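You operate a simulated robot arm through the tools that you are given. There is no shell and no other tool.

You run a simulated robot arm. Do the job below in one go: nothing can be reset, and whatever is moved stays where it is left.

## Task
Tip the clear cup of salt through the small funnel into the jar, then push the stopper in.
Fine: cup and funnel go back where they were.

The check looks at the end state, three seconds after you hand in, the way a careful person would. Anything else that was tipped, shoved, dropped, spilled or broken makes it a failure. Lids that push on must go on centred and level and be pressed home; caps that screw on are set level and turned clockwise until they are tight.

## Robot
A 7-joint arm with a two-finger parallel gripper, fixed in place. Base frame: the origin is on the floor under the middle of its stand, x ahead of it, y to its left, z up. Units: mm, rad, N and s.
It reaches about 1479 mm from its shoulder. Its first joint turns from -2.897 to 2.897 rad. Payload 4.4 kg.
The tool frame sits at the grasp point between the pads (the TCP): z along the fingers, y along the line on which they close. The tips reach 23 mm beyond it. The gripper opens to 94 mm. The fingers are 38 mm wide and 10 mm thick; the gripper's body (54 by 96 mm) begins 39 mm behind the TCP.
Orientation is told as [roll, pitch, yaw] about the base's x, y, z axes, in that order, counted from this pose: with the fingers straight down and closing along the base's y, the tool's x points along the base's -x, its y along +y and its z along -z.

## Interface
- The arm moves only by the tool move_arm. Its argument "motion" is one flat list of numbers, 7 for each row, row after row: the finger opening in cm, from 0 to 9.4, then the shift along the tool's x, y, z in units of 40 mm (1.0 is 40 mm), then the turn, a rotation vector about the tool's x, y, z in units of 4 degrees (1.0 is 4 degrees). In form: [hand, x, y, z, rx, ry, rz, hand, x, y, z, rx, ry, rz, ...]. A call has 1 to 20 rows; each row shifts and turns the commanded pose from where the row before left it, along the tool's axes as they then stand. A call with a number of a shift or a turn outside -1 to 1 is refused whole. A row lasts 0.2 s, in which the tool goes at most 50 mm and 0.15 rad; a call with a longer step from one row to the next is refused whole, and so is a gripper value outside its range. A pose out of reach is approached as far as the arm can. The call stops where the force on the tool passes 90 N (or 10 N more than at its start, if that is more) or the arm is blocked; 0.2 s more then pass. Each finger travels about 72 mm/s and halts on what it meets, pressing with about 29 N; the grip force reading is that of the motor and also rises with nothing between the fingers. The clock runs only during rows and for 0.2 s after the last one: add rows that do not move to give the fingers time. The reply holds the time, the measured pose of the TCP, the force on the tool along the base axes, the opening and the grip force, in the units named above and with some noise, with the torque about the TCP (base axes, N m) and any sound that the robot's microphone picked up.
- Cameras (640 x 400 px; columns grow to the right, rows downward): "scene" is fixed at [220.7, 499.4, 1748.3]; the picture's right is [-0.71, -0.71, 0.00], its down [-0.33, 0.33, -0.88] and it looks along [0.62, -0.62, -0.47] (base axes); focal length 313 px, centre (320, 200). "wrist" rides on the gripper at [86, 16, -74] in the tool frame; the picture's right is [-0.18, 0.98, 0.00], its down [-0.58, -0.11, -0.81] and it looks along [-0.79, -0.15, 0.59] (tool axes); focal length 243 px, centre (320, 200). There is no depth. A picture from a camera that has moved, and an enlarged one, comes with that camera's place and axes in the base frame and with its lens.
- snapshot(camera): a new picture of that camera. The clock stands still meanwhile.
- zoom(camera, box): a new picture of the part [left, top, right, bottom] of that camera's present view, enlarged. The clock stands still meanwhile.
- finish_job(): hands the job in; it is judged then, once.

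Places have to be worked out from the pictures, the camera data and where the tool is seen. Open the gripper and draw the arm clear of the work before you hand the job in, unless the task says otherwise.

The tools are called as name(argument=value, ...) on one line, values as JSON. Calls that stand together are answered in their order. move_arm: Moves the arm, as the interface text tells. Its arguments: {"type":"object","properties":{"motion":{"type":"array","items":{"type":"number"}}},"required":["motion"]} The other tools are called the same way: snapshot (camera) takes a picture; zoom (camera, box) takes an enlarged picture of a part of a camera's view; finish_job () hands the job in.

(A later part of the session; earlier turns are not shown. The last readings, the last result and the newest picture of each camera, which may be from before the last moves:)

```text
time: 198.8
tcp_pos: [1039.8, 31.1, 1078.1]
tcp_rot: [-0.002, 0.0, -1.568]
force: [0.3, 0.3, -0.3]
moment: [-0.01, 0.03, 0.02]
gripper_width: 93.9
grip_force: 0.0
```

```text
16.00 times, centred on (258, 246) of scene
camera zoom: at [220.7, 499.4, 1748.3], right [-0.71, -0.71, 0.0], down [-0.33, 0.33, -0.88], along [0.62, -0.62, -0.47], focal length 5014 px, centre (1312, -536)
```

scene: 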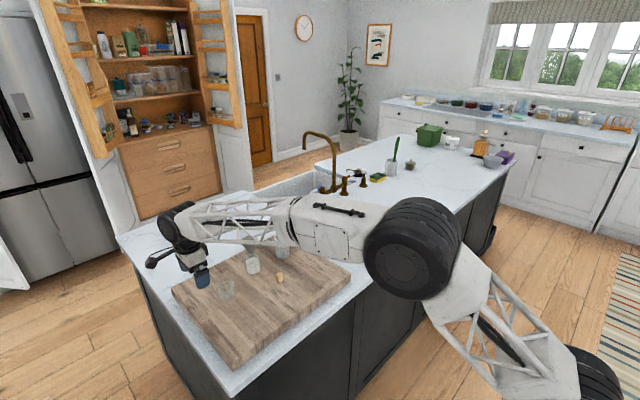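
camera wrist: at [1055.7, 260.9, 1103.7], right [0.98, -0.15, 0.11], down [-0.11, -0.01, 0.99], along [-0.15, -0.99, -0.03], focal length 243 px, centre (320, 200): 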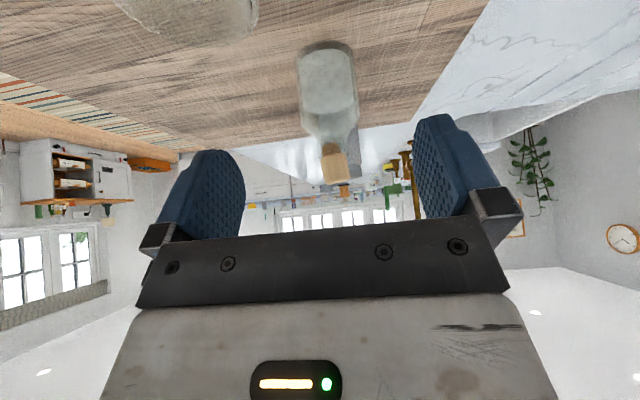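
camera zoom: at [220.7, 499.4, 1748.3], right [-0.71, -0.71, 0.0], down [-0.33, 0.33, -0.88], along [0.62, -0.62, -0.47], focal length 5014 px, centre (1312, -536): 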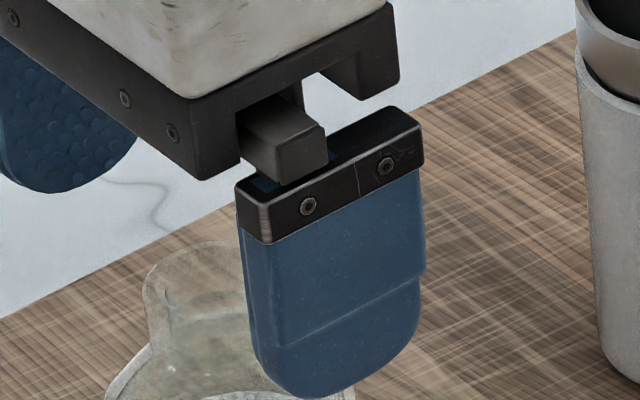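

The stopper is no longer in the mouth. I'll take full pictures at once to find it.

snapshot(camera="scene")

snapshot(camera="wrist")

zoom(camera="scene", box=[200, 215, 320, 305])

```text
taken
```

scene: 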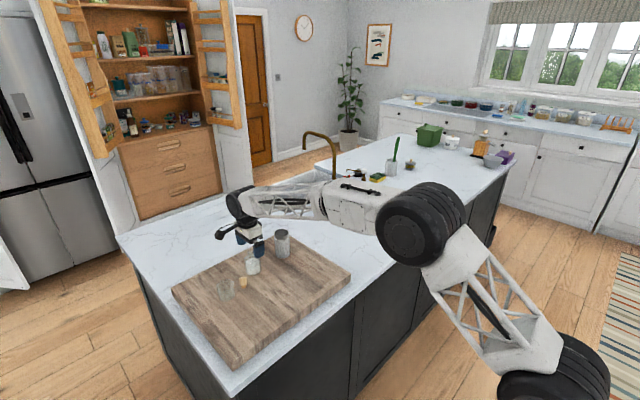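

```text
taken
camera wrist: at [1055.9, 117.8, 1153.1], right [0.98, -0.18, 0.0], down [-0.11, -0.58, 0.81], along [-0.15, -0.79, -0.59], focal length 243 px, centre (320, 200)
```

wrist: 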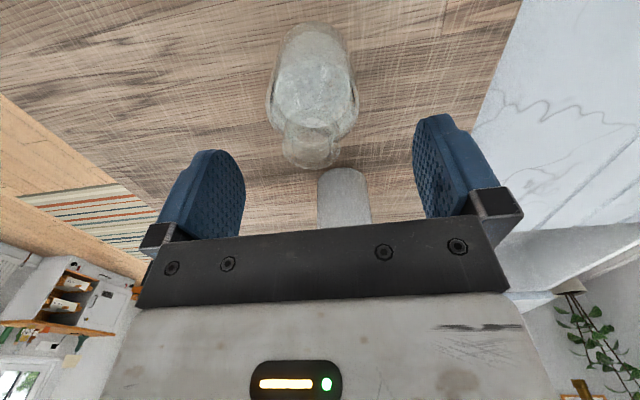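

```text
4.44 times, centred on (260, 260) of scene
camera zoom: at [220.7, 499.4, 1748.3], right [-0.71, -0.71, 0.0], down [-0.33, 0.33, -0.88], along [0.62, -0.62, -0.47], focal length 1393 px, centre (587, -67)
```

zoom: 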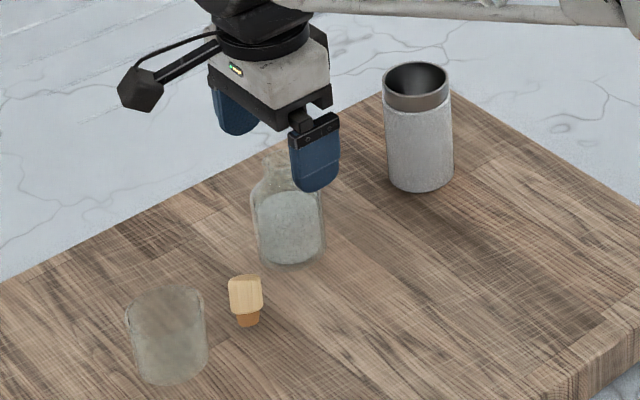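

The stopper popped out and landed on the board between the jar and the cup, at about (989,108). I'll zoom in to see how it lies, and check that the jar is still in place.

zoom(camera="scene", box=[232, 268, 262, 298])

zoom(camera="scene", box=[235, 240, 275, 280])

```text
13.33 times, centred on (247, 283) of scene
camera zoom: at [220.7, 499.4, 1748.3], right [-0.71, -0.71, 0.0], down [-0.33, 0.33, -0.88], along [0.62, -0.62, -0.47], focal length 4178 px, centre (1293, -907)
```

zoom: 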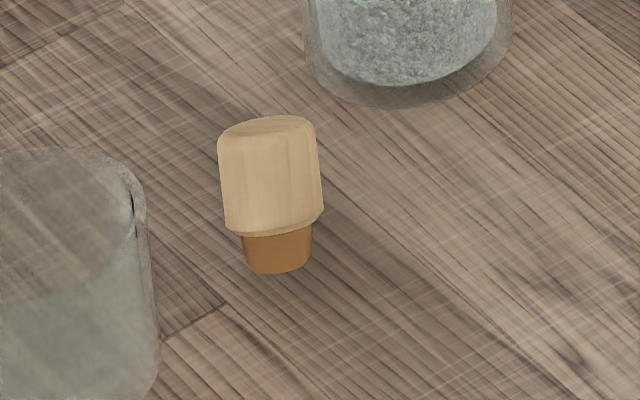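

```text
10.00 times, centred on (255, 260) of scene
camera zoom: at [220.7, 499.4, 1748.3], right [-0.71, -0.71, 0.0], down [-0.33, 0.33, -0.88], along [0.62, -0.62, -0.47], focal length 3134 px, centre (970, -400)
```

zoom: 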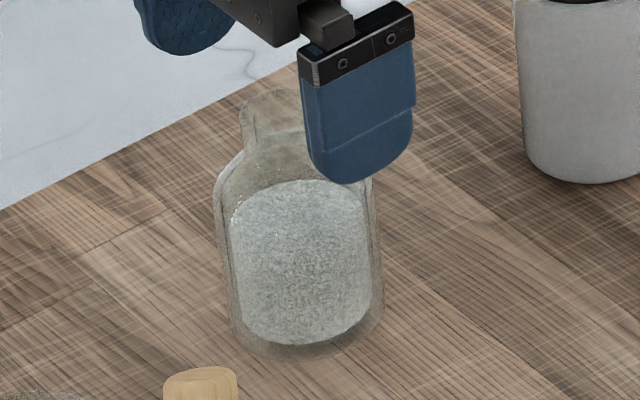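

It looks tilted about 25°, possibly still tumbling. I'll hold still for a second and look again.

move_arm(motion=[9.4, 0, 0, 0, 0, 0, 0, 9.4, 0, 0, 0, 0, 0, 0, 9.4, 0, 0, 0, 0, 0, 0, 9.4, 0, 0, 0, 0, 0, 0, 9.4, 0, 0, 0, 0, 0, 0])

snapshot(camera="scene")

zoom(camera="scene", box=[200, 235, 290, 310])

```text
time: 200.0
tcp_pos: [1038.4, 30.9, 1080.6]
tcp_rot: [-0.001, 0.0, -1.568]
force: [0.3, -0.3, -0.4]
moment: [0.01, 0.01, 0.06]
gripper_width: 94.1
grip_force: 0.1
```

```text
taken
```

scene: 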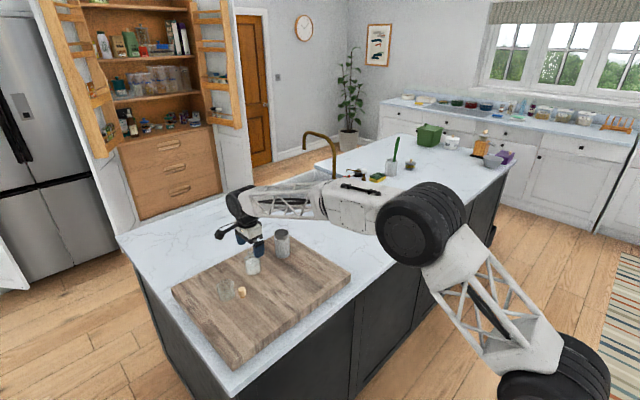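

```text
5.33 times, centred on (245, 272) of scene
camera zoom: at [220.7, 499.4, 1748.3], right [-0.71, -0.71, 0.0], down [-0.33, 0.33, -0.88], along [0.62, -0.62, -0.47], focal length 1671 px, centre (720, -187)
```

zoom: 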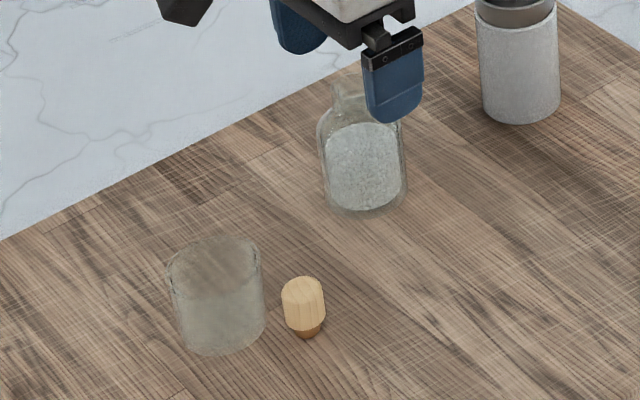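

It has moved a little further, next to the cup. I'll wait once more to be sure it has come to rest, then zoom.

move_arm(motion=[9.4, 0, 0, -0.3, 0, 0, 0, 9.4, 0, 0, -0.6, 0, 0, 0, 9.4, 0, 0, -0.8, 0, 0, 0, 9.4, 0, 0, -0.6, 0, 0, 0, 9.4, 0, 0, 0, 0, 0, 0, 9.4, 0, 0, 0, 0, 0, 0])

zoom(camera="scene", box=[200, 235, 290, 310])

zoom(camera="scene", box=[225, 278, 257, 304])

```text
time: 201.4
tcp_pos: [1040.5, 31.9, 1172.9]
tcp_rot: [0.0, 0.0, -1.568]
force: [0.4, 0.3, -0.9]
moment: [-0.02, -0.02, -0.01]
gripper_width: 94.2
grip_force: 0.1
```

```text
5.33 times, centred on (245, 272) of scene
camera zoom: at [220.7, 499.4, 1748.3], right [-0.71, -0.71, 0.0], down [-0.33, 0.33, -0.88], along [0.62, -0.62, -0.47], focal length 1671 px, centre (720, -187)
```

zoom: 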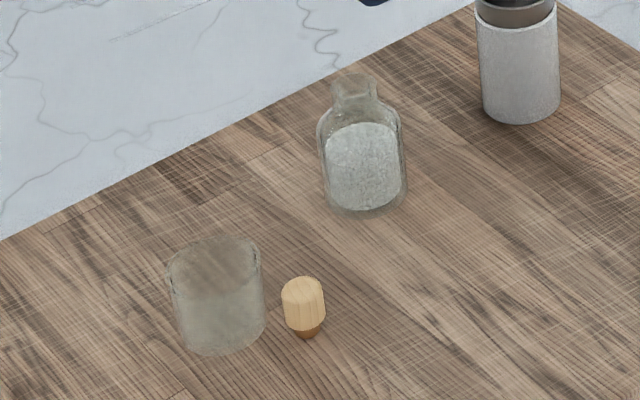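

```text
15.38 times, centred on (241, 291) of scene
camera zoom: at [220.7, 499.4, 1748.3], right [-0.71, -0.71, 0.0], down [-0.33, 0.33, -0.88], along [0.62, -0.62, -0.47], focal length 4821 px, centre (1535, -1200)
```

zoom: 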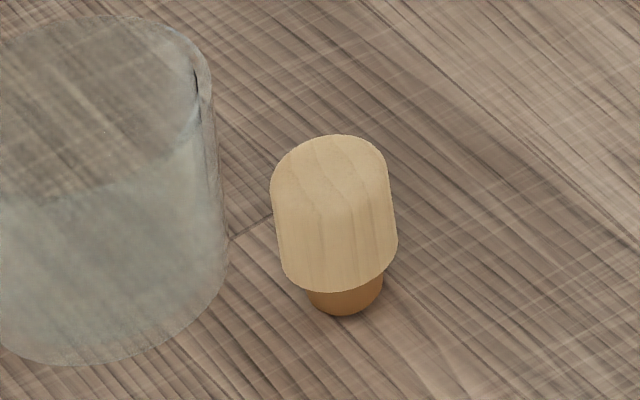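

Luckily it has come to rest standing upright at about (957,133), roughly 14 mm from the cup, and the jar is unmoved. To grip it without touching the cup I'll turn the tool another 45° so the fingers close across the line to the cup.

move_arm(motion=[9.4, 0, 0, 0, 0, 0, 1, 9.4, 0, 0, 0, 0, 0, 1, 9.4, 0, 0, 0, 0, 0, 1, 9.4, 0, 0, 0, 0, 0, 1, 9.4, 0, 0, 0, 0, 0, 1, 9.4, 0, 0, 0, 0, 0, 1, 9.4, 0, 0, 0, 0, 0, 1, 9.4, 0, 0, 0, 0, 0, 1, 9.4, 0, 0, 0, 0, 0, 1, 9.4, 0, 0, 0, 0, 0, 1, 9.4, 0, 0, 0, 0, 0, 1, 9.4, 0, 0, 0, 0, 0, 0.25, 9.4, 0, 0, 0, 0, 0, 0])

zoom(camera="scene", box=[245, 232, 269, 256])

```text
time: 204.2
tcp_pos: [1039.9, 30.2, 1170.5]
tcp_rot: [-0.001, -0.001, -2.354]
force: [0.0, 0.8, 0.0]
moment: [-0.01, -0.02, -0.01]
gripper_width: 94.1
grip_force: 0.0
```

```text
16.00 times, centred on (257, 244) of scene
camera zoom: at [220.7, 499.4, 1748.3], right [-0.71, -0.71, 0.0], down [-0.33, 0.33, -0.88], along [0.62, -0.62, -0.47], focal length 5014 px, centre (1328, -504)
```

zoom: 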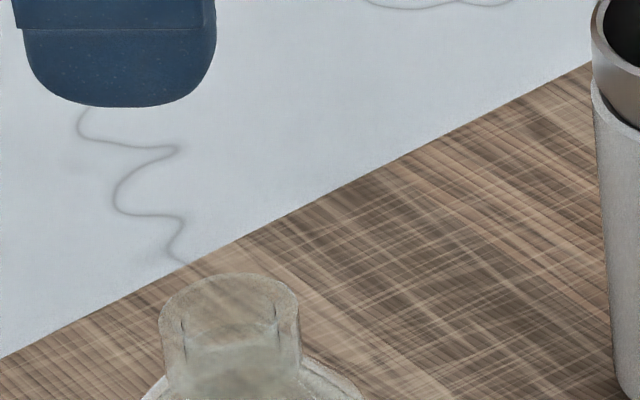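

Yaw is at -135° as wanted. I'll move over the stopper at about (957,133) and descend to z≈1090 to measure.

move_arm(motion=[9.4, 0.05, -0.45, 0, 0, 0, 0, 9.4, 0.06, -0.7, 0, 0, 0, 0, 9.4, 0.07, -0.7, 0, 0, 0, 0, 9.4, 0.07, -0.7, 0, 0, 0, 0, 9.4, 0.09, -0.728, 0, 0, 0, 0, 9.4, 0, 0, 0.6, 0, 0, 0, 9.4, 0, 0, 0.8, 0, 0, 0, 9.4, 0, 0, 0.6, 0, 0, 0, 9.4, 0, 0, 0, 0, 0, 0])

snapshot(camera="wrist")

zoom(camera="scene", box=[205, 245, 275, 310])

```text
time: 206.2
tcp_pos: [956.0, 135.0, 1090.8]
tcp_rot: [0.001, -0.001, -2.352]
force: [-1.3, -0.2, 0.0]
moment: [-0.02, 0.01, 0.01]
gripper_width: 94.1
grip_force: 0.1
```

```text
taken
camera wrist: at [1029.2, 185.1, 1165.0], right [0.57, -0.82, 0.0], down [-0.49, -0.34, 0.81], along [-0.66, -0.46, -0.59], focal length 243 px, centre (320, 200)
```

wrist: 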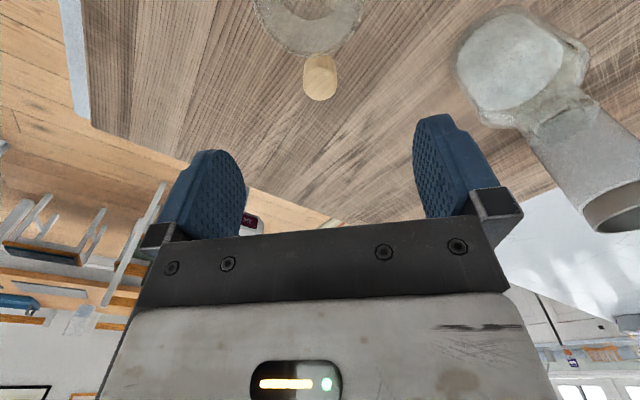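

```text
6.15 times, centred on (240, 278) of scene
camera zoom: at [220.7, 499.4, 1748.3], right [-0.71, -0.71, 0.0], down [-0.33, 0.33, -0.88], along [0.62, -0.62, -0.47], focal length 1928 px, centre (812, -277)
```

zoom: 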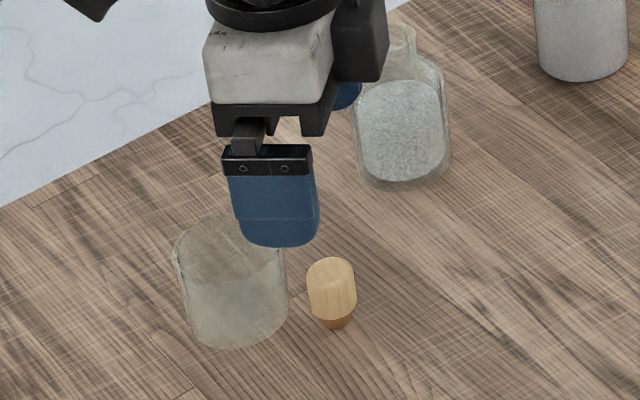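

The stopper is in line below the gripper with the cup beyond. I'll zoom for the offsets.

zoom(camera="wrist", box=[260, 20, 380, 120])

```text
4.00 times, centred on (320, 70) of wrist
camera zoom: at [1029.2, 185.1, 1165.0], right [0.57, -0.82, 0.0], down [-0.49, -0.34, 0.81], along [-0.66, -0.46, -0.59], focal length 970 px, centre (320, 720)
```

zoom: 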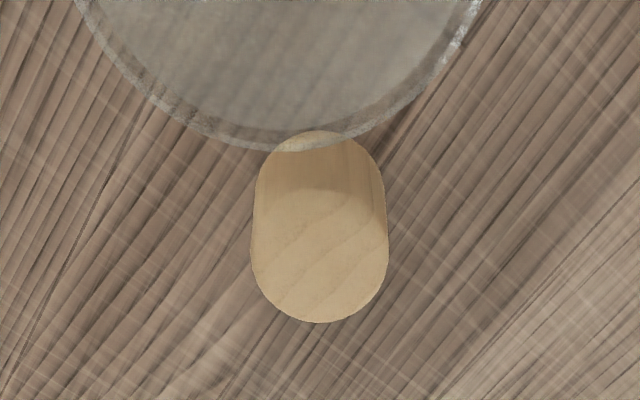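

Well aligned. I'll descend to z≈1032 with a 1 mm correction and recheck clearance to the cup.

move_arm(motion=[9.4, -0.03, 0.01, 0.3, 0, 0, 0, 9.4, 0, 0, 0.5, 0, 0, 0, 9.4, 0, 0, 0.5, 0, 0, 0, 9.4, 0, 0, 0.2, 0, 0, 0, 9.4, 0, 0, 0, 0, 0, 0])

zoom(camera="wrist", box=[160, 20, 480, 240])

zoom(camera="scene", box=[210, 258, 265, 308])

```text
time: 207.4
tcp_pos: [956.5, 131.8, 1030.0]
tcp_rot: [0.0, -0.001, -2.352]
force: [-0.2, 0.1, 0.8]
moment: [0.0, -0.03, 0.0]
gripper_width: 94.0
grip_force: 0.0
```

```text
1.82 times, centred on (320, 130) of wrist
camera zoom: at [1028.8, 182.1, 1104.3], right [0.57, -0.82, 0.0], down [-0.49, -0.34, 0.81], along [-0.66, -0.46, -0.59], focal length 441 px, centre (320, 327)
```

zoom: 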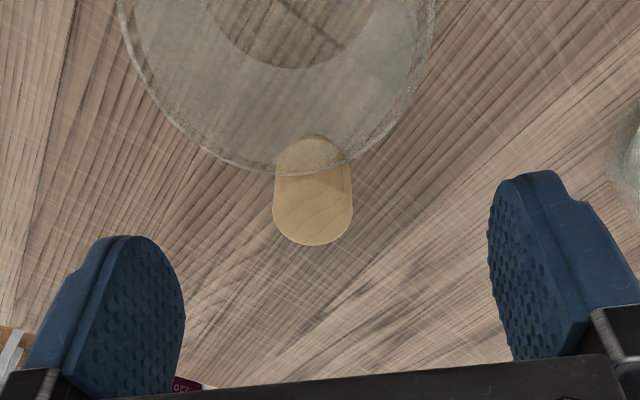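

```text
8.00 times, centred on (238, 283) of scene
camera zoom: at [220.7, 499.4, 1748.3], right [-0.71, -0.71, 0.0], down [-0.33, 0.33, -0.88], along [0.62, -0.62, -0.47], focal length 2507 px, centre (980, -464)
```

zoom: 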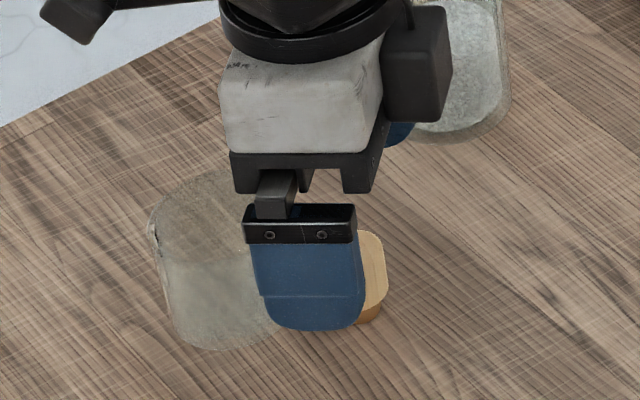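

Aligned within about 1-2 mm and clear of the cup. I'll descend to grip height.

move_arm(motion=[9.4, 0, -0.0275, 0.2, 0, 0, 0, 9.4, 0, 0, 0.3, 0, 0, 0, 9.4, 0, 0, 0.25, 0, 0, 0, 9.4, 0, 0, 0, 0, 0, 0])

zoom(camera="wrist", box=[160, 40, 480, 240])

zoom(camera="scene", box=[210, 258, 265, 308])

```text
time: 208.4
tcp_pos: [956.4, 131.5, 1001.3]
tcp_rot: [0.0, -0.001, -2.352]
force: [-0.1, 0.0, -0.3]
moment: [-0.01, -0.01, -0.01]
gripper_width: 94.1
grip_force: 0.0
```

```text
2.00 times, centred on (320, 140) of wrist
camera zoom: at [1028.9, 181.9, 1075.9], right [0.57, -0.82, 0.0], down [-0.49, -0.34, 0.81], along [-0.66, -0.46, -0.59], focal length 485 px, centre (320, 320)
```

zoom: 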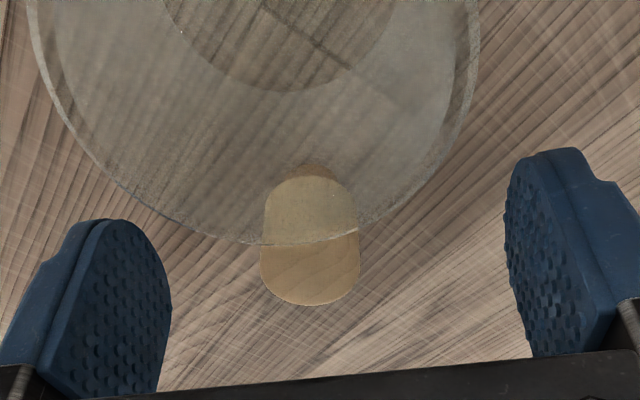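

```text
8.00 times, centred on (238, 283) of scene
camera zoom: at [220.7, 499.4, 1748.3], right [-0.71, -0.71, 0.0], down [-0.33, 0.33, -0.88], along [0.62, -0.62, -0.47], focal length 2507 px, centre (980, -464)
```

zoom: 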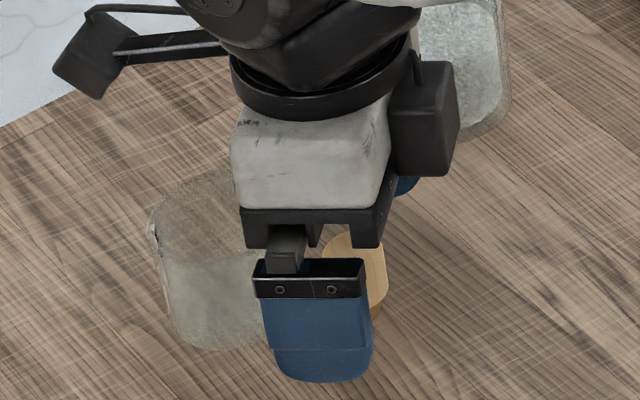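

Good alignment along the pads. I'll make a 1.2 mm correction, lower 2.8 mm, and close on it.

move_arm(motion=[9.4, 0, -0.03, 0.07, 0, 0, 0, 7.5, 0, 0, 0, 0, 0, 0, 6.0, 0, 0, 0, 0, 0, 0, 4.5, 0, 0, 0, 0, 0, 0, 3.5, 0, 0, 0, 0, 0, 0, 3.0, 0, 0, 0, 0, 0, 0, 2.7, 0, 0, 0, 0, 0, 0, 2.5, 0, 0, 0, 0, 0, 0, 2.3, 0, 0, 0, 0, 0, 0, 1.5, 0, 0, 0, 0, 0, 0, 1.0, 0, 0, 0, 0, 0, 0])

zoom(camera="wrist", box=[260, 80, 380, 200])

zoom(camera="scene", box=[210, 258, 265, 308])

```text
time: 210.8
tcp_pos: [955.5, 133.7, 1000.1]
tcp_rot: [0.001, 0.001, -2.352]
force: [-0.1, -0.6, 1.1]
moment: [0.04, 0.02, 0.03]
gripper_width: 23.1
grip_force: 29.7
```

```text
3.33 times, centred on (320, 140) of wrist
camera zoom: at [1028.0, 182.7, 1073.4], right [0.57, -0.82, 0.0], down [-0.49, -0.34, 0.81], along [-0.66, -0.46, -0.59], focal length 809 px, centre (320, 400)
```

zoom: 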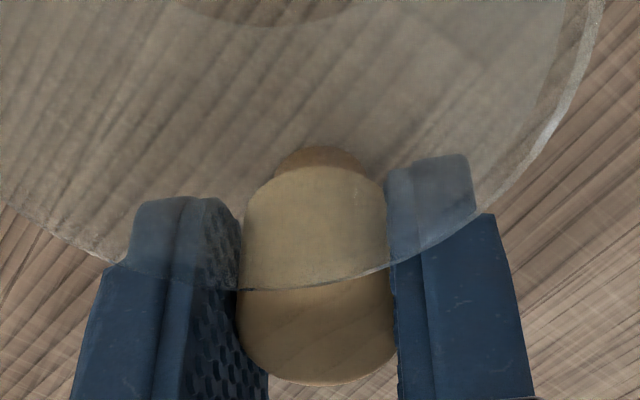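

```text
8.00 times, centred on (238, 283) of scene
camera zoom: at [220.7, 499.4, 1748.3], right [-0.71, -0.71, 0.0], down [-0.33, 0.33, -0.88], along [0.62, -0.62, -0.47], focal length 2507 px, centre (980, -464)
```

zoom: 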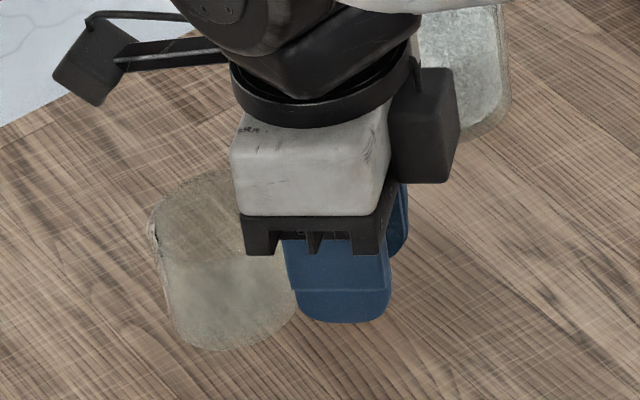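

Gripped, centred on the pads. I'll lift it clear and carry it to just above the jar mouth, keeping this yaw since the two cameras then read perpendicular offsets.

move_arm(motion=[1.0, 0, 0, -0.04, 0, 0, 0, 1.0, 0, 0, -0.2, 0, 0, 0, 1.0, 0, 0, -0.5, 0, 0, 0, 1.0, 0, 0, -0.7, 0, 0, 0, 1.0, 0, 0, -0.8, 0, 0, 0, 1.0, 0, 0, -0.8, 0, 0, 0, 1.0, 0, 0, -0.4, 0, 0, 0, 1.0, -0.04, 0.3, 0, 0, 0, 0, 1.0, -0.08, 0.65, 0, 0, 0, 0, 1.0, -0.08, 0.7, 0, 0, 0, 0, 1.0, -0.08, 0.7, 0, 0, 0, 0, 1.0, -0.06, 0.6, 0, 0, 0, 0, 1.0, -0.037, 0.325, 0, 0, 0, 0, 1.0, 0, 0, 0.3, 0, 0, 0, 1.0, 0, 0, 0.3, 0, 0, 0, 1.0, 0, 0, 0.1, 0, 0, 0, 1.0, 0, 0, 0, 0, 0, 0])

zoom(camera="wrist", box=[280, 50, 360, 140])

zoom(camera="scene", box=[247, 235, 269, 257])

```text
time: 214.4
tcp_pos: [1036.5, 29.7, 1108.2]
tcp_rot: [-0.001, 0.001, -2.353]
force: [0.0, 0.2, 0.5]
moment: [0.02, 0.03, 0.01]
gripper_width: 23.0
grip_force: 29.0
```

```text
4.44 times, centred on (320, 95) of wrist
camera zoom: at [1109.6, 80.3, 1182.6], right [0.57, -0.82, 0.0], down [-0.49, -0.34, 0.81], along [-0.66, -0.46, -0.59], focal length 1078 px, centre (320, 667)
```

zoom: 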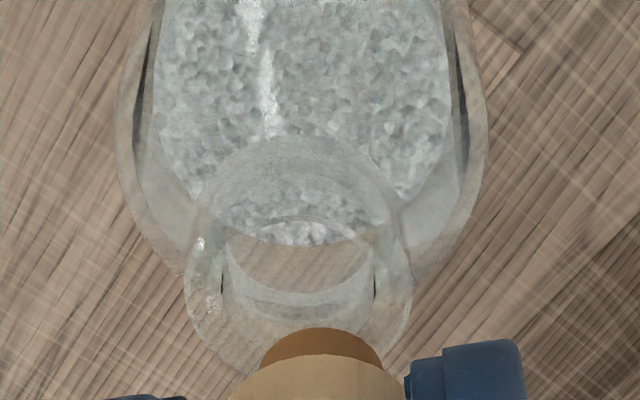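

```text
16.00 times, centred on (258, 246) of scene
camera zoom: at [220.7, 499.4, 1748.3], right [-0.71, -0.71, 0.0], down [-0.33, 0.33, -0.88], along [0.62, -0.62, -0.47], focal length 5014 px, centre (1312, -536)
```

zoom: 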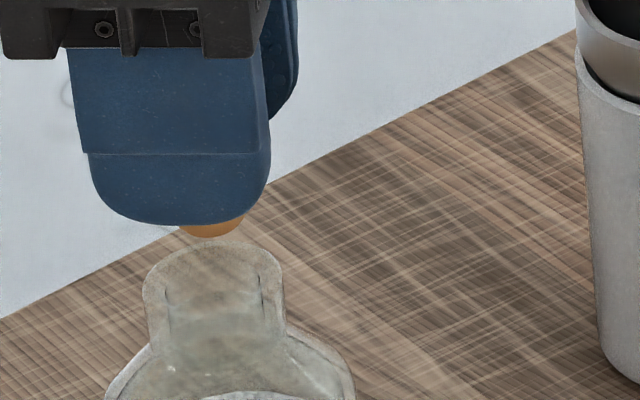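

Offsets: +1.3 mm along tool x and -3 mm along tool y. I'll apply them and lower 8 mm.

move_arm(motion=[1.0, 0.0325, -0.074, 0, 0, 0, 0, 1.0, 0, 0, 0.1, 0, 0, 0, 1.0, 0, 0, 0.1, 0, 0, 0, 1.0, 0, 0, 0, 0, 0, 0, 1.0, 0, 0, 0, 0, 0, 0])

zoom(camera="wrist", box=[280, 50, 360, 140])

zoom(camera="scene", box=[247, 235, 269, 257])

```text
time: 215.6
tcp_pos: [1034.9, 32.1, 1099.8]
tcp_rot: [0.0, 0.001, -2.352]
force: [0.0, 0.1, 0.1]
moment: [0.04, -0.03, 0.01]
gripper_width: 23.1
grip_force: 29.0
```

```text
4.44 times, centred on (320, 95) of wrist
camera zoom: at [1107.8, 82.8, 1175.0], right [0.57, -0.82, 0.0], down [-0.49, -0.34, 0.81], along [-0.66, -0.46, -0.59], focal length 1078 px, centre (320, 667)
```

zoom: 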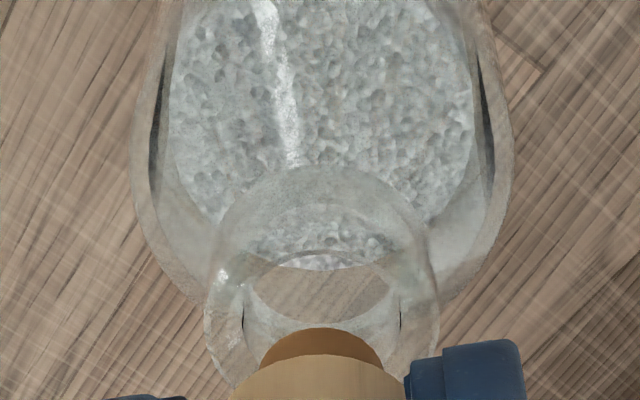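

```text
16.00 times, centred on (258, 246) of scene
camera zoom: at [220.7, 499.4, 1748.3], right [-0.71, -0.71, 0.0], down [-0.33, 0.33, -0.88], along [0.62, -0.62, -0.47], focal length 5014 px, centre (1312, -536)
```

zoom: 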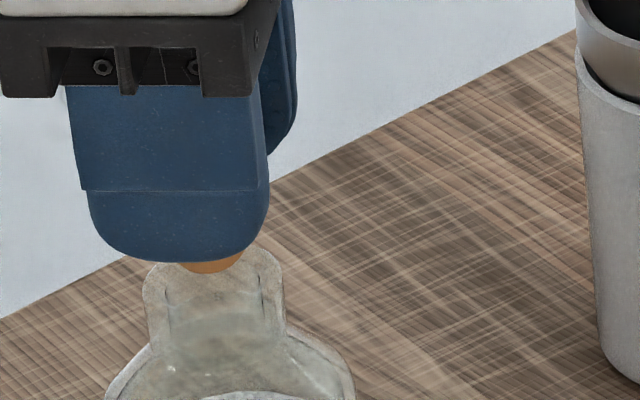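

Aligned within 0.3 mm in both directions. I'll lower 8 mm into the bore.

move_arm(motion=[1.0, 0.005, 0, 0.05, 0, 0, 0, 1.0, 0, 0, 0.08, 0, 0, 0, 1.0, 0, 0, 0.07, 0, 0, 0, 1.0, 0, 0, 0, 0, 0, 0])

zoom(camera="wrist", box=[280, 50, 360, 140])

zoom(camera="scene", box=[247, 235, 269, 257])

```text
time: 216.6
tcp_pos: [1034.6, 32.7, 1092.3]
tcp_rot: [-0.001, 0.0, -2.354]
force: [-0.2, 0.2, 0.6]
moment: [0.01, -0.02, 0.01]
gripper_width: 23.1
grip_force: 28.8
```

```text
4.44 times, centred on (320, 95) of wrist
camera zoom: at [1108.0, 83.8, 1167.1], right [0.57, -0.82, 0.0], down [-0.49, -0.34, 0.81], along [-0.66, -0.46, -0.59], focal length 1078 px, centre (320, 667)
```

zoom: 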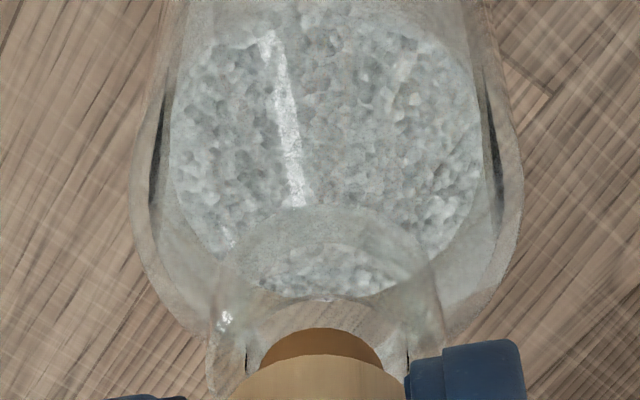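

```text
16.00 times, centred on (258, 246) of scene
camera zoom: at [220.7, 499.4, 1748.3], right [-0.71, -0.71, 0.0], down [-0.33, 0.33, -0.88], along [0.62, -0.62, -0.47], focal length 5014 px, centre (1312, -536)
```

zoom: 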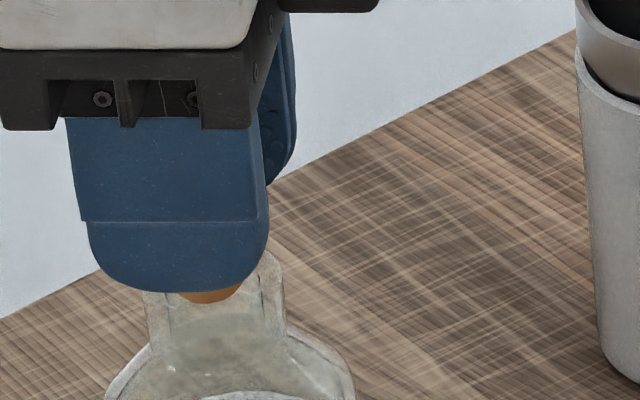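

Tiny drift: (-0.5,+0.6) mm in tool axes. I'll correct and lower 5 mm.

move_arm(motion=[1.0, -0.0125, 0.015, 0, 0, 0, 0, 1.0, 0, 0, 0.06, 0, 0, 0, 1.0, 0, 0, 0.06, 0, 0, 0, 1.0, 0, 0, 0, 0, 0, 0])

zoom(camera="wrist", box=[280, 50, 360, 140])

zoom(camera="scene", box=[247, 235, 269, 257])

```text
time: 217.6
tcp_pos: [1035.5, 30.2, 1086.9]
tcp_rot: [-0.001, 0.001, -2.353]
force: [0.3, 0.1, 0.0]
moment: [0.0, -0.02, -0.03]
gripper_width: 23.0
grip_force: 29.6
```

```text
4.44 times, centred on (320, 95) of wrist
camera zoom: at [1107.7, 82.1, 1162.3], right [0.57, -0.82, 0.0], down [-0.49, -0.34, 0.81], along [-0.66, -0.46, -0.59], focal length 1078 px, centre (320, 667)
```

zoom: 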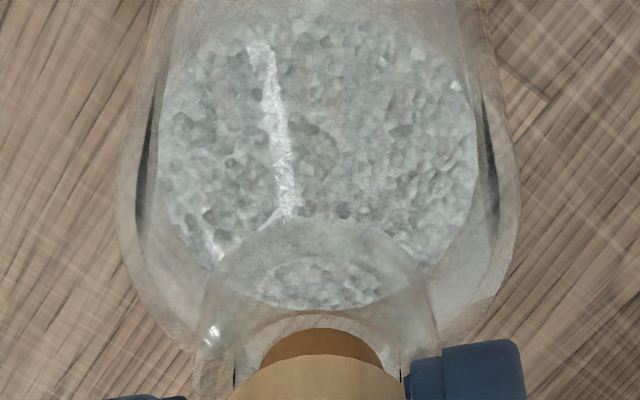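

```text
16.00 times, centred on (258, 246) of scene
camera zoom: at [220.7, 499.4, 1748.3], right [-0.71, -0.71, 0.0], down [-0.33, 0.33, -0.88], along [0.62, -0.62, -0.47], focal length 5014 px, centre (1312, -536)
```

zoom: 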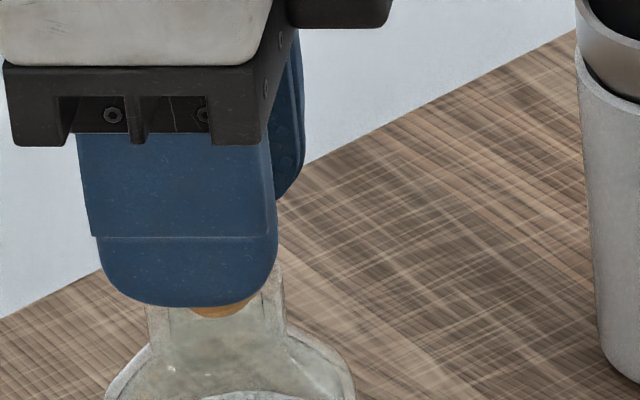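

Random drift again: I need (+1.2,-0.5) mm in tool axes. I'll correct and lower just 2 mm.

move_arm(motion=[1.0, 0.03, -0.0125, 0, 0, 0, 0, 1.0, 0, 0, 0.025, 0, 0, 0, 1.0, 0, 0, 0.025, 0, 0, 0, 1.0, 0, 0, 0, 0, 0, 0])

zoom(camera="wrist", box=[280, 50, 360, 140])

zoom(camera="scene", box=[247, 235, 269, 257])

```text
time: 218.6
tcp_pos: [1035.5, 34.1, 1085.7]
tcp_rot: [0.0, -0.001, -2.353]
force: [-0.5, -0.4, -0.9]
moment: [-0.02, 0.03, -0.01]
gripper_width: 23.4
grip_force: 29.3
```

```text
4.44 times, centred on (320, 95) of wrist
camera zoom: at [1108.5, 83.2, 1160.8], right [0.57, -0.82, 0.0], down [-0.49, -0.34, 0.81], along [-0.66, -0.46, -0.59], focal length 1078 px, centre (320, 667)
```

zoom: 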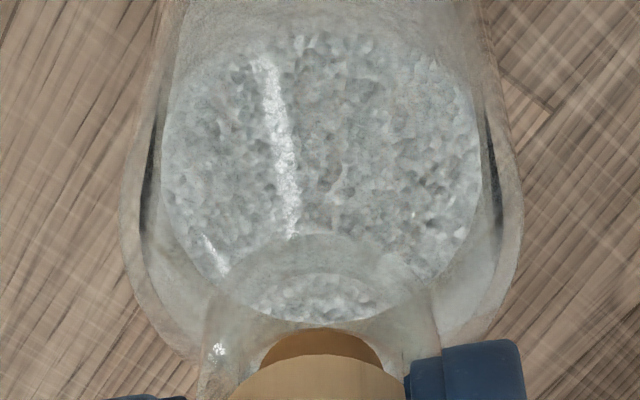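

```text
16.00 times, centred on (258, 246) of scene
camera zoom: at [220.7, 499.4, 1748.3], right [-0.71, -0.71, 0.0], down [-0.33, 0.33, -0.88], along [0.62, -0.62, -0.47], focal length 5014 px, centre (1312, -536)
```

zoom: 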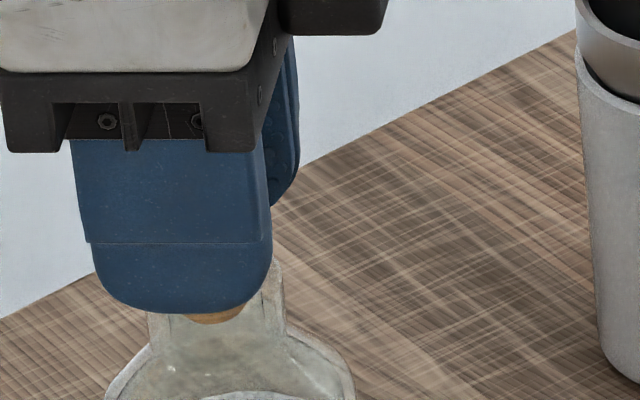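

Aligned in both directions. I'll lower 2.8 mm in one smooth call to bring the head lightly onto the lip.

move_arm(motion=[1.0, 0, 0, 0.02, 0, 0, 0, 1.0, 0, 0, 0.02, 0, 0, 0, 1.0, 0, 0, 0.02, 0, 0, 0, 1.0, 0, 0, 0.01, 0, 0, 0, 1.0, 0, 0, 0, 0, 0, 0])

zoom(camera="wrist", box=[280, 50, 360, 140])

zoom(camera="scene", box=[247, 235, 269, 257])

```text
time: 219.8
tcp_pos: [1036.0, 33.2, 1082.8]
tcp_rot: [0.0, -0.001, -2.352]
force: [0.1, -0.2, 1.0]
moment: [0.01, -0.04, 0.0]
gripper_width: 23.1
grip_force: 29.0
```

```text
4.44 times, centred on (320, 95) of wrist
camera zoom: at [1108.8, 83.4, 1157.5], right [0.57, -0.82, 0.0], down [-0.49, -0.34, 0.81], along [-0.66, -0.46, -0.59], focal length 1078 px, centre (320, 667)
```

zoom: 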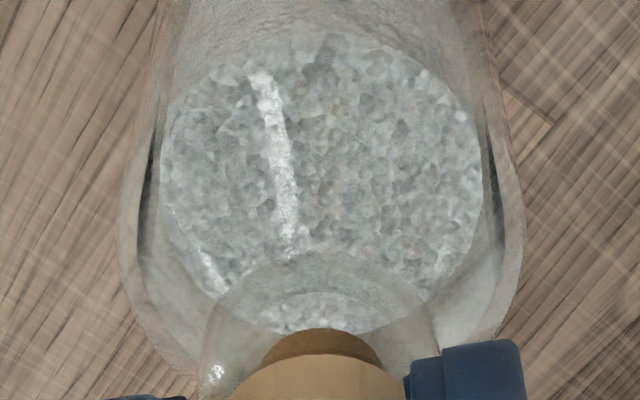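

```text
16.00 times, centred on (258, 246) of scene
camera zoom: at [220.7, 499.4, 1748.3], right [-0.71, -0.71, 0.0], down [-0.33, 0.33, -0.88], along [0.62, -0.62, -0.47], focal length 5014 px, centre (1312, -536)
```

zoom: 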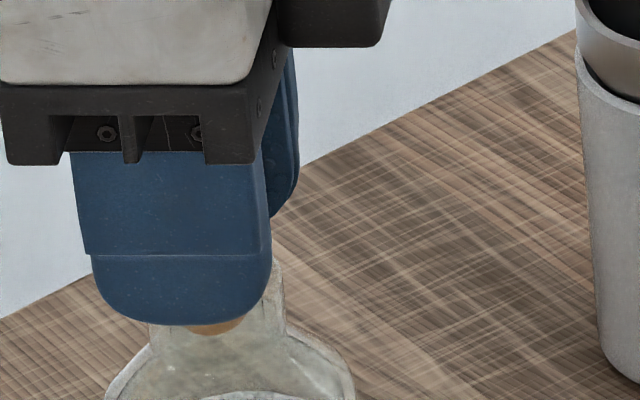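

No contact yet, and the plug is now about 3 mm deeper than in the previous attempts, so this alignment is right. I'll continue down 1.5 mm.

move_arm(motion=[1.0, 0, 0, 0.015, 0, 0, 0, 1.0, 0, 0, 0.0125, 0, 0, 0, 1.0, 0, 0, 0.0125, 0, 0, 0, 1.0, 0, 0, 0, 0, 0, 0])

zoom(camera="wrist", box=[280, 50, 360, 140])

zoom(camera="scene", box=[247, 235, 269, 257])

```text
time: 220.8
tcp_pos: [1035.6, 33.0, 1083.3]
tcp_rot: [0.0, 0.002, -2.352]
force: [0.3, 6.0, 18.1]
moment: [0.26, -0.15, 0.07]
gripper_width: 23.4
grip_force: 29.2
```

```text
4.44 times, centred on (320, 95) of wrist
camera zoom: at [1108.6, 83.0, 1157.4], right [0.57, -0.82, 0.0], down [-0.49, -0.34, 0.81], along [-0.66, -0.46, -0.59], focal length 1078 px, centre (320, 667)
```

zoom: 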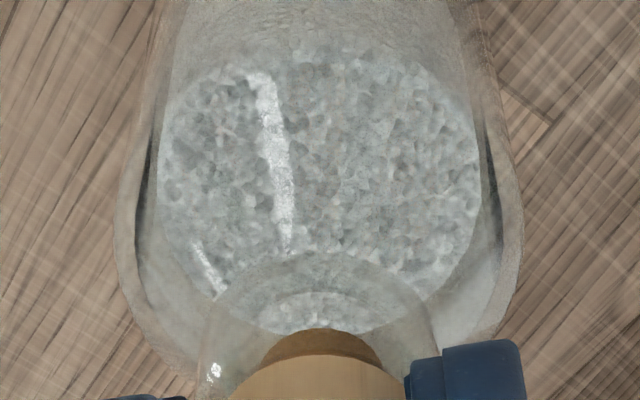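

```text
16.00 times, centred on (258, 246) of scene
camera zoom: at [220.7, 499.4, 1748.3], right [-0.71, -0.71, 0.0], down [-0.33, 0.33, -0.88], along [0.62, -0.62, -0.47], focal length 5014 px, centre (1312, -536)
```

zoom: 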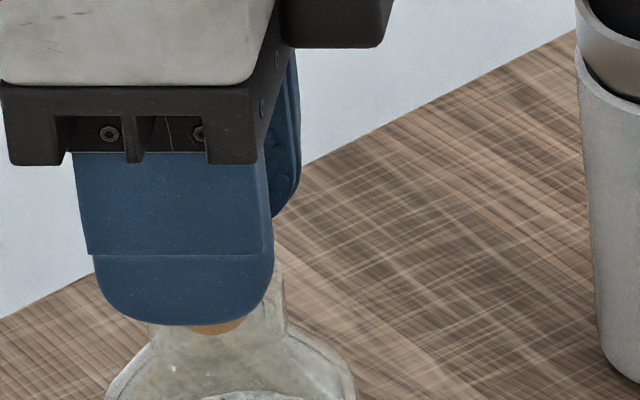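

Contact at 18 N, on the +tool-x side. This time I'll back off to near-zero force before releasing, so nothing springs.

move_arm(motion=[1.0, 0.008, -0.005, -0.02, 0, 0, 0, 1.0, 0, 0, -0.01, 0, 0, 0, 1.0, 0, 0, 0, 0, 0, 0])

zoom(camera="scene", box=[247, 235, 269, 257])

zoom(camera="wrist", box=[280, 50, 360, 140])

```text
time: 221.6
tcp_pos: [1036.7, 32.4, 1083.5]
tcp_rot: [0.0, 0.0, -2.353]
force: [4.5, -1.5, 14.2]
moment: [-0.02, -0.2, 0.02]
gripper_width: 23.2
grip_force: 28.9
```

```text
16.00 times, centred on (258, 246) of scene
camera zoom: at [220.7, 499.4, 1748.3], right [-0.71, -0.71, 0.0], down [-0.33, 0.33, -0.88], along [0.62, -0.62, -0.47], focal length 5014 px, centre (1312, -536)
```

zoom: 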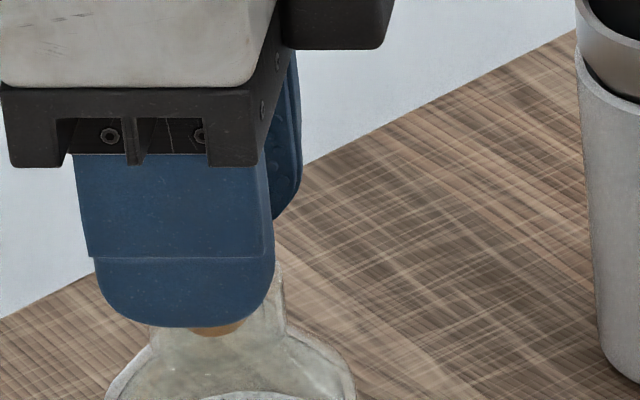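

```text
4.44 times, centred on (320, 95) of wrist
camera zoom: at [1108.2, 83.1, 1157.1], right [0.57, -0.82, 0.0], down [-0.49, -0.34, 0.81], along [-0.66, -0.46, -0.59], focal length 1078 px, centre (320, 667)
```

zoom: 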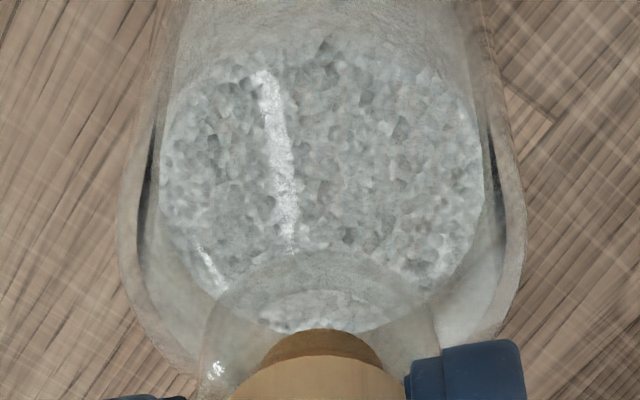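

Still 14 N, so the commanded height is a bit below the stop. I'll raise another 1.2 mm to unload.

move_arm(motion=[1.0, 0, 0, -0.015, 0, 0, 0, 1.0, 0, 0, -0.015, 0, 0, 0, 1.0, 0, 0, 0, 0, 0, 0])

zoom(camera="scene", box=[247, 235, 269, 257])

```text
time: 222.4
tcp_pos: [1035.3, 33.7, 1083.3]
tcp_rot: [0.0, -0.002, -2.352]
force: [0.3, -0.2, -0.4]
moment: [-0.01, 0.01, 0.0]
gripper_width: 23.1
grip_force: 28.7
```

```text
16.00 times, centred on (258, 246) of scene
camera zoom: at [220.7, 499.4, 1748.3], right [-0.71, -0.71, 0.0], down [-0.33, 0.33, -0.88], along [0.62, -0.62, -0.47], focal length 5014 px, centre (1312, -536)
```

zoom: 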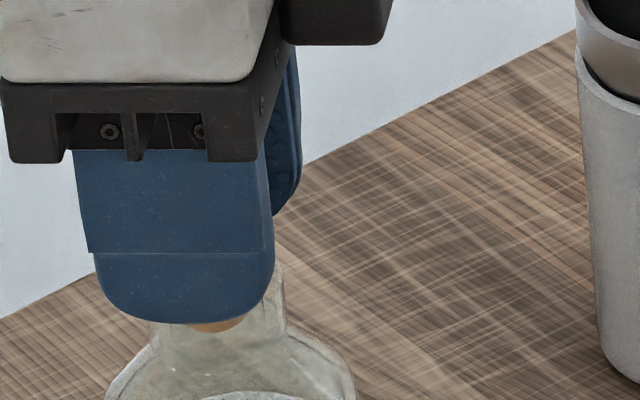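

Force is zero with the plug seated upright. I'll open the fingers very gradually.

move_arm(motion=[2.28, 0, 0, 0, 0, 0, 0, 2.33, 0, 0, 0, 0, 0, 0, 2.37, 0, 0, 0, 0, 0, 0, 2.42, 0, 0, 0, 0, 0, 0, 2.5, 0, 0, 0, 0, 0, 0, 2.6, 0, 0, 0, 0, 0, 0, 2.8, 0, 0, 0, 0, 0, 0, 3.2, 0, 0, 0, 0, 0, 0, 4.0, 0, 0, 0, 0, 0, 0, 5.5, 0, 0, 0, 0, 0, 0, 7.5, 0, 0, 0, 0, 0, 0])

zoom(camera="wrist", box=[280, 50, 360, 160])

zoom(camera="scene", box=[240, 228, 276, 264])

```text
time: 224.8
tcp_pos: [1035.8, 32.9, 1083.9]
tcp_rot: [-0.001, 0.0, -2.353]
force: [0.8, 0.1, 0.5]
moment: [0.02, 0.01, 0.04]
gripper_width: 75.0
grip_force: 0.0
```

```text
3.64 times, centred on (320, 105) of wrist
camera zoom: at [1108.5, 83.0, 1158.9], right [0.57, -0.82, 0.0], down [-0.49, -0.34, 0.81], along [-0.66, -0.46, -0.59], focal length 882 px, centre (320, 546)
```

zoom: 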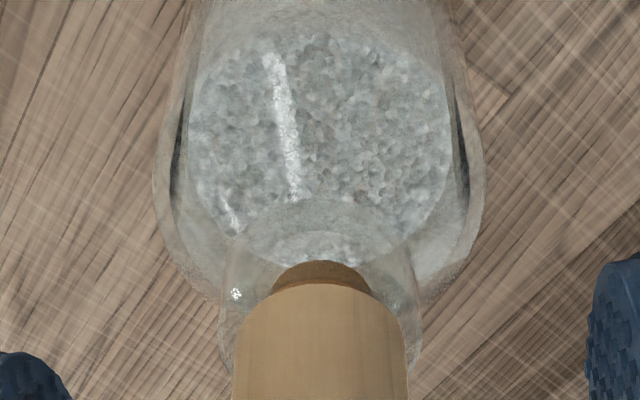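

```text
11.11 times, centred on (258, 246) of scene
camera zoom: at [220.7, 499.4, 1748.3], right [-0.71, -0.71, 0.0], down [-0.33, 0.33, -0.88], along [0.62, -0.62, -0.47], focal length 3482 px, centre (1009, -311)
```

zoom: 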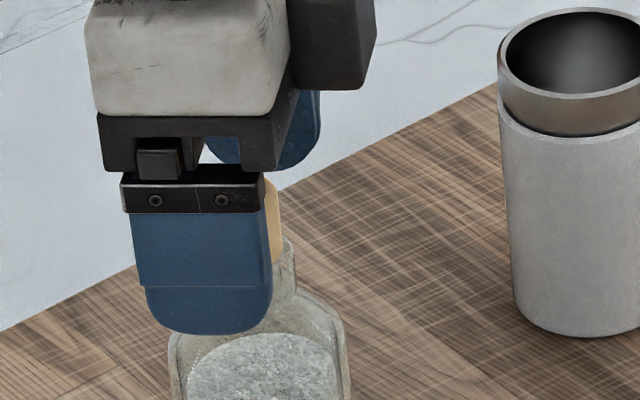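

The stopper stayed in, upright and centred in the wrist view. I'll rise clear and inspect it from the scene camera.

move_arm(motion=[8.5, 0, 0, -0.1, 0, 0, 0, 9.4, 0, 0, -0.3, 0, 0, 0, 9.4, 0, 0, -0.6, 0, 0, 0, 9.4, 0, 0, -0.6, 0, 0, 0, 9.4, 0, 0, 0, 0, 0, 0])

zoom(camera="scene", box=[247, 236, 269, 258])

zoom(camera="wrist", box=[270, 10, 370, 110])

```text
time: 226.0
tcp_pos: [1035.7, 34.3, 1147.2]
tcp_rot: [-0.001, 0.0, -2.353]
force: [0.4, 0.5, 0.5]
moment: [0.01, 0.02, 0.01]
gripper_width: 94.0
grip_force: 0.1
```

```text
16.00 times, centred on (258, 247) of scene
camera zoom: at [220.7, 499.4, 1748.3], right [-0.71, -0.71, 0.0], down [-0.33, 0.33, -0.88], along [0.62, -0.62, -0.47], focal length 5014 px, centre (1312, -552)
```

zoom: 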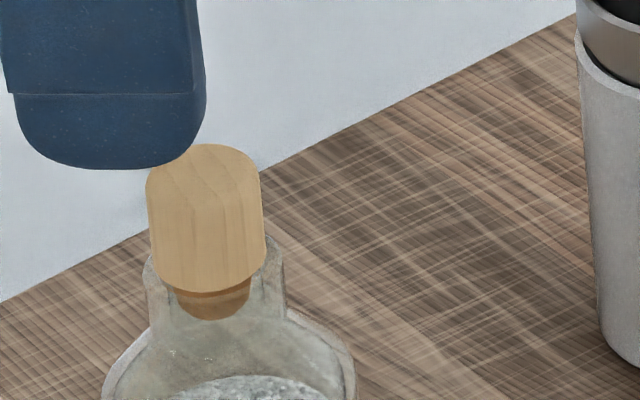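

```text
4.00 times, centred on (320, 60) of wrist
camera zoom: at [1109.1, 84.5, 1221.8], right [0.57, -0.82, 0.0], down [-0.49, -0.34, 0.81], along [-0.66, -0.46, -0.59], focal length 970 px, centre (320, 760)
```

zoom: 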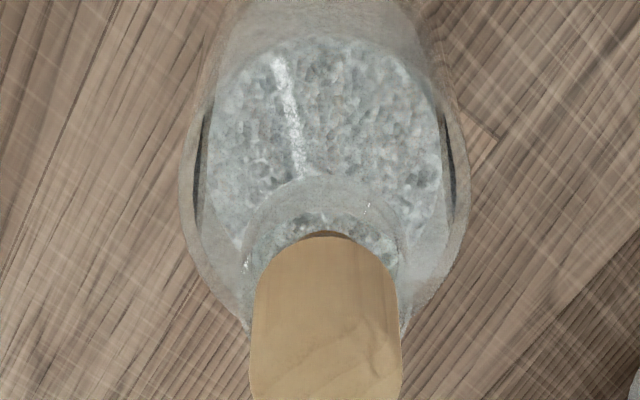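

It's noticeably lower now: by my estimate the head's underside is at lip level, with maybe 2° of lean. I'll take a horizontal side view to check for any gap.

move_arm(motion=[9.4, 0.8, 0, -0.2, 0, 0, 0, 9.4, 0.8, 0, 0, 0, 0, 0, 9.4, 0.8, 0, 0, 0, 0, 0, 9.4, 0.5, 0, 0, 0, 0, 0, 9.4, 0, 0, 0, 0, -1, 0, 9.4, 0, 0, 0, 0, -1, 0, 9.4, 0, 0, 0, 0, -1, 0, 9.4, 0, 0, 0, 0, -1, 0, 9.4, 0, 0, 0, 0, -1, 0, 9.4, 0, 0, 0, 0, -1, 0, 9.4, 0, 0, 0, 0, -1, 0, 9.4, 0, 0, 0, 0, -1, 0, 9.4, 0, 0, 0, 0, -0.75, 0, 9.4, 0.35, 0, 0.5, 0, 0, 0, 9.4, 0.35, 0, 0.5, 0, 0, 0, 9.4, 0.3, 0, 0.43, 0, 0, 0, 9.4, 0, 0, 0, 0, 0, 0])

snapshot(camera="wrist")

```text
time: 229.6
tcp_pos: [1116.9, 117.9, 1085.0]
tcp_rot: [0.0, -0.611, -2.351]
force: [-0.6, -0.1, 0.0]
moment: [0.06, 0.0, -0.04]
gripper_width: 93.9
grip_force: 0.1
```

```text
taken
camera wrist: at [1208.2, 187.3, 1096.4], right [0.59, -0.8, 0.11], down [-0.09, 0.07, 0.99], along [-0.8, -0.6, -0.03], focal length 243 px, centre (320, 200)
```

wrist: 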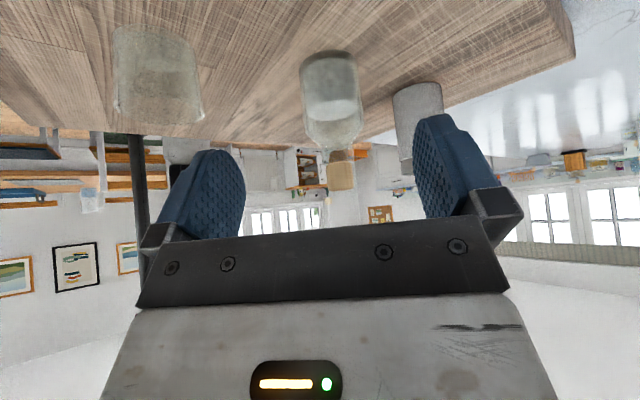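

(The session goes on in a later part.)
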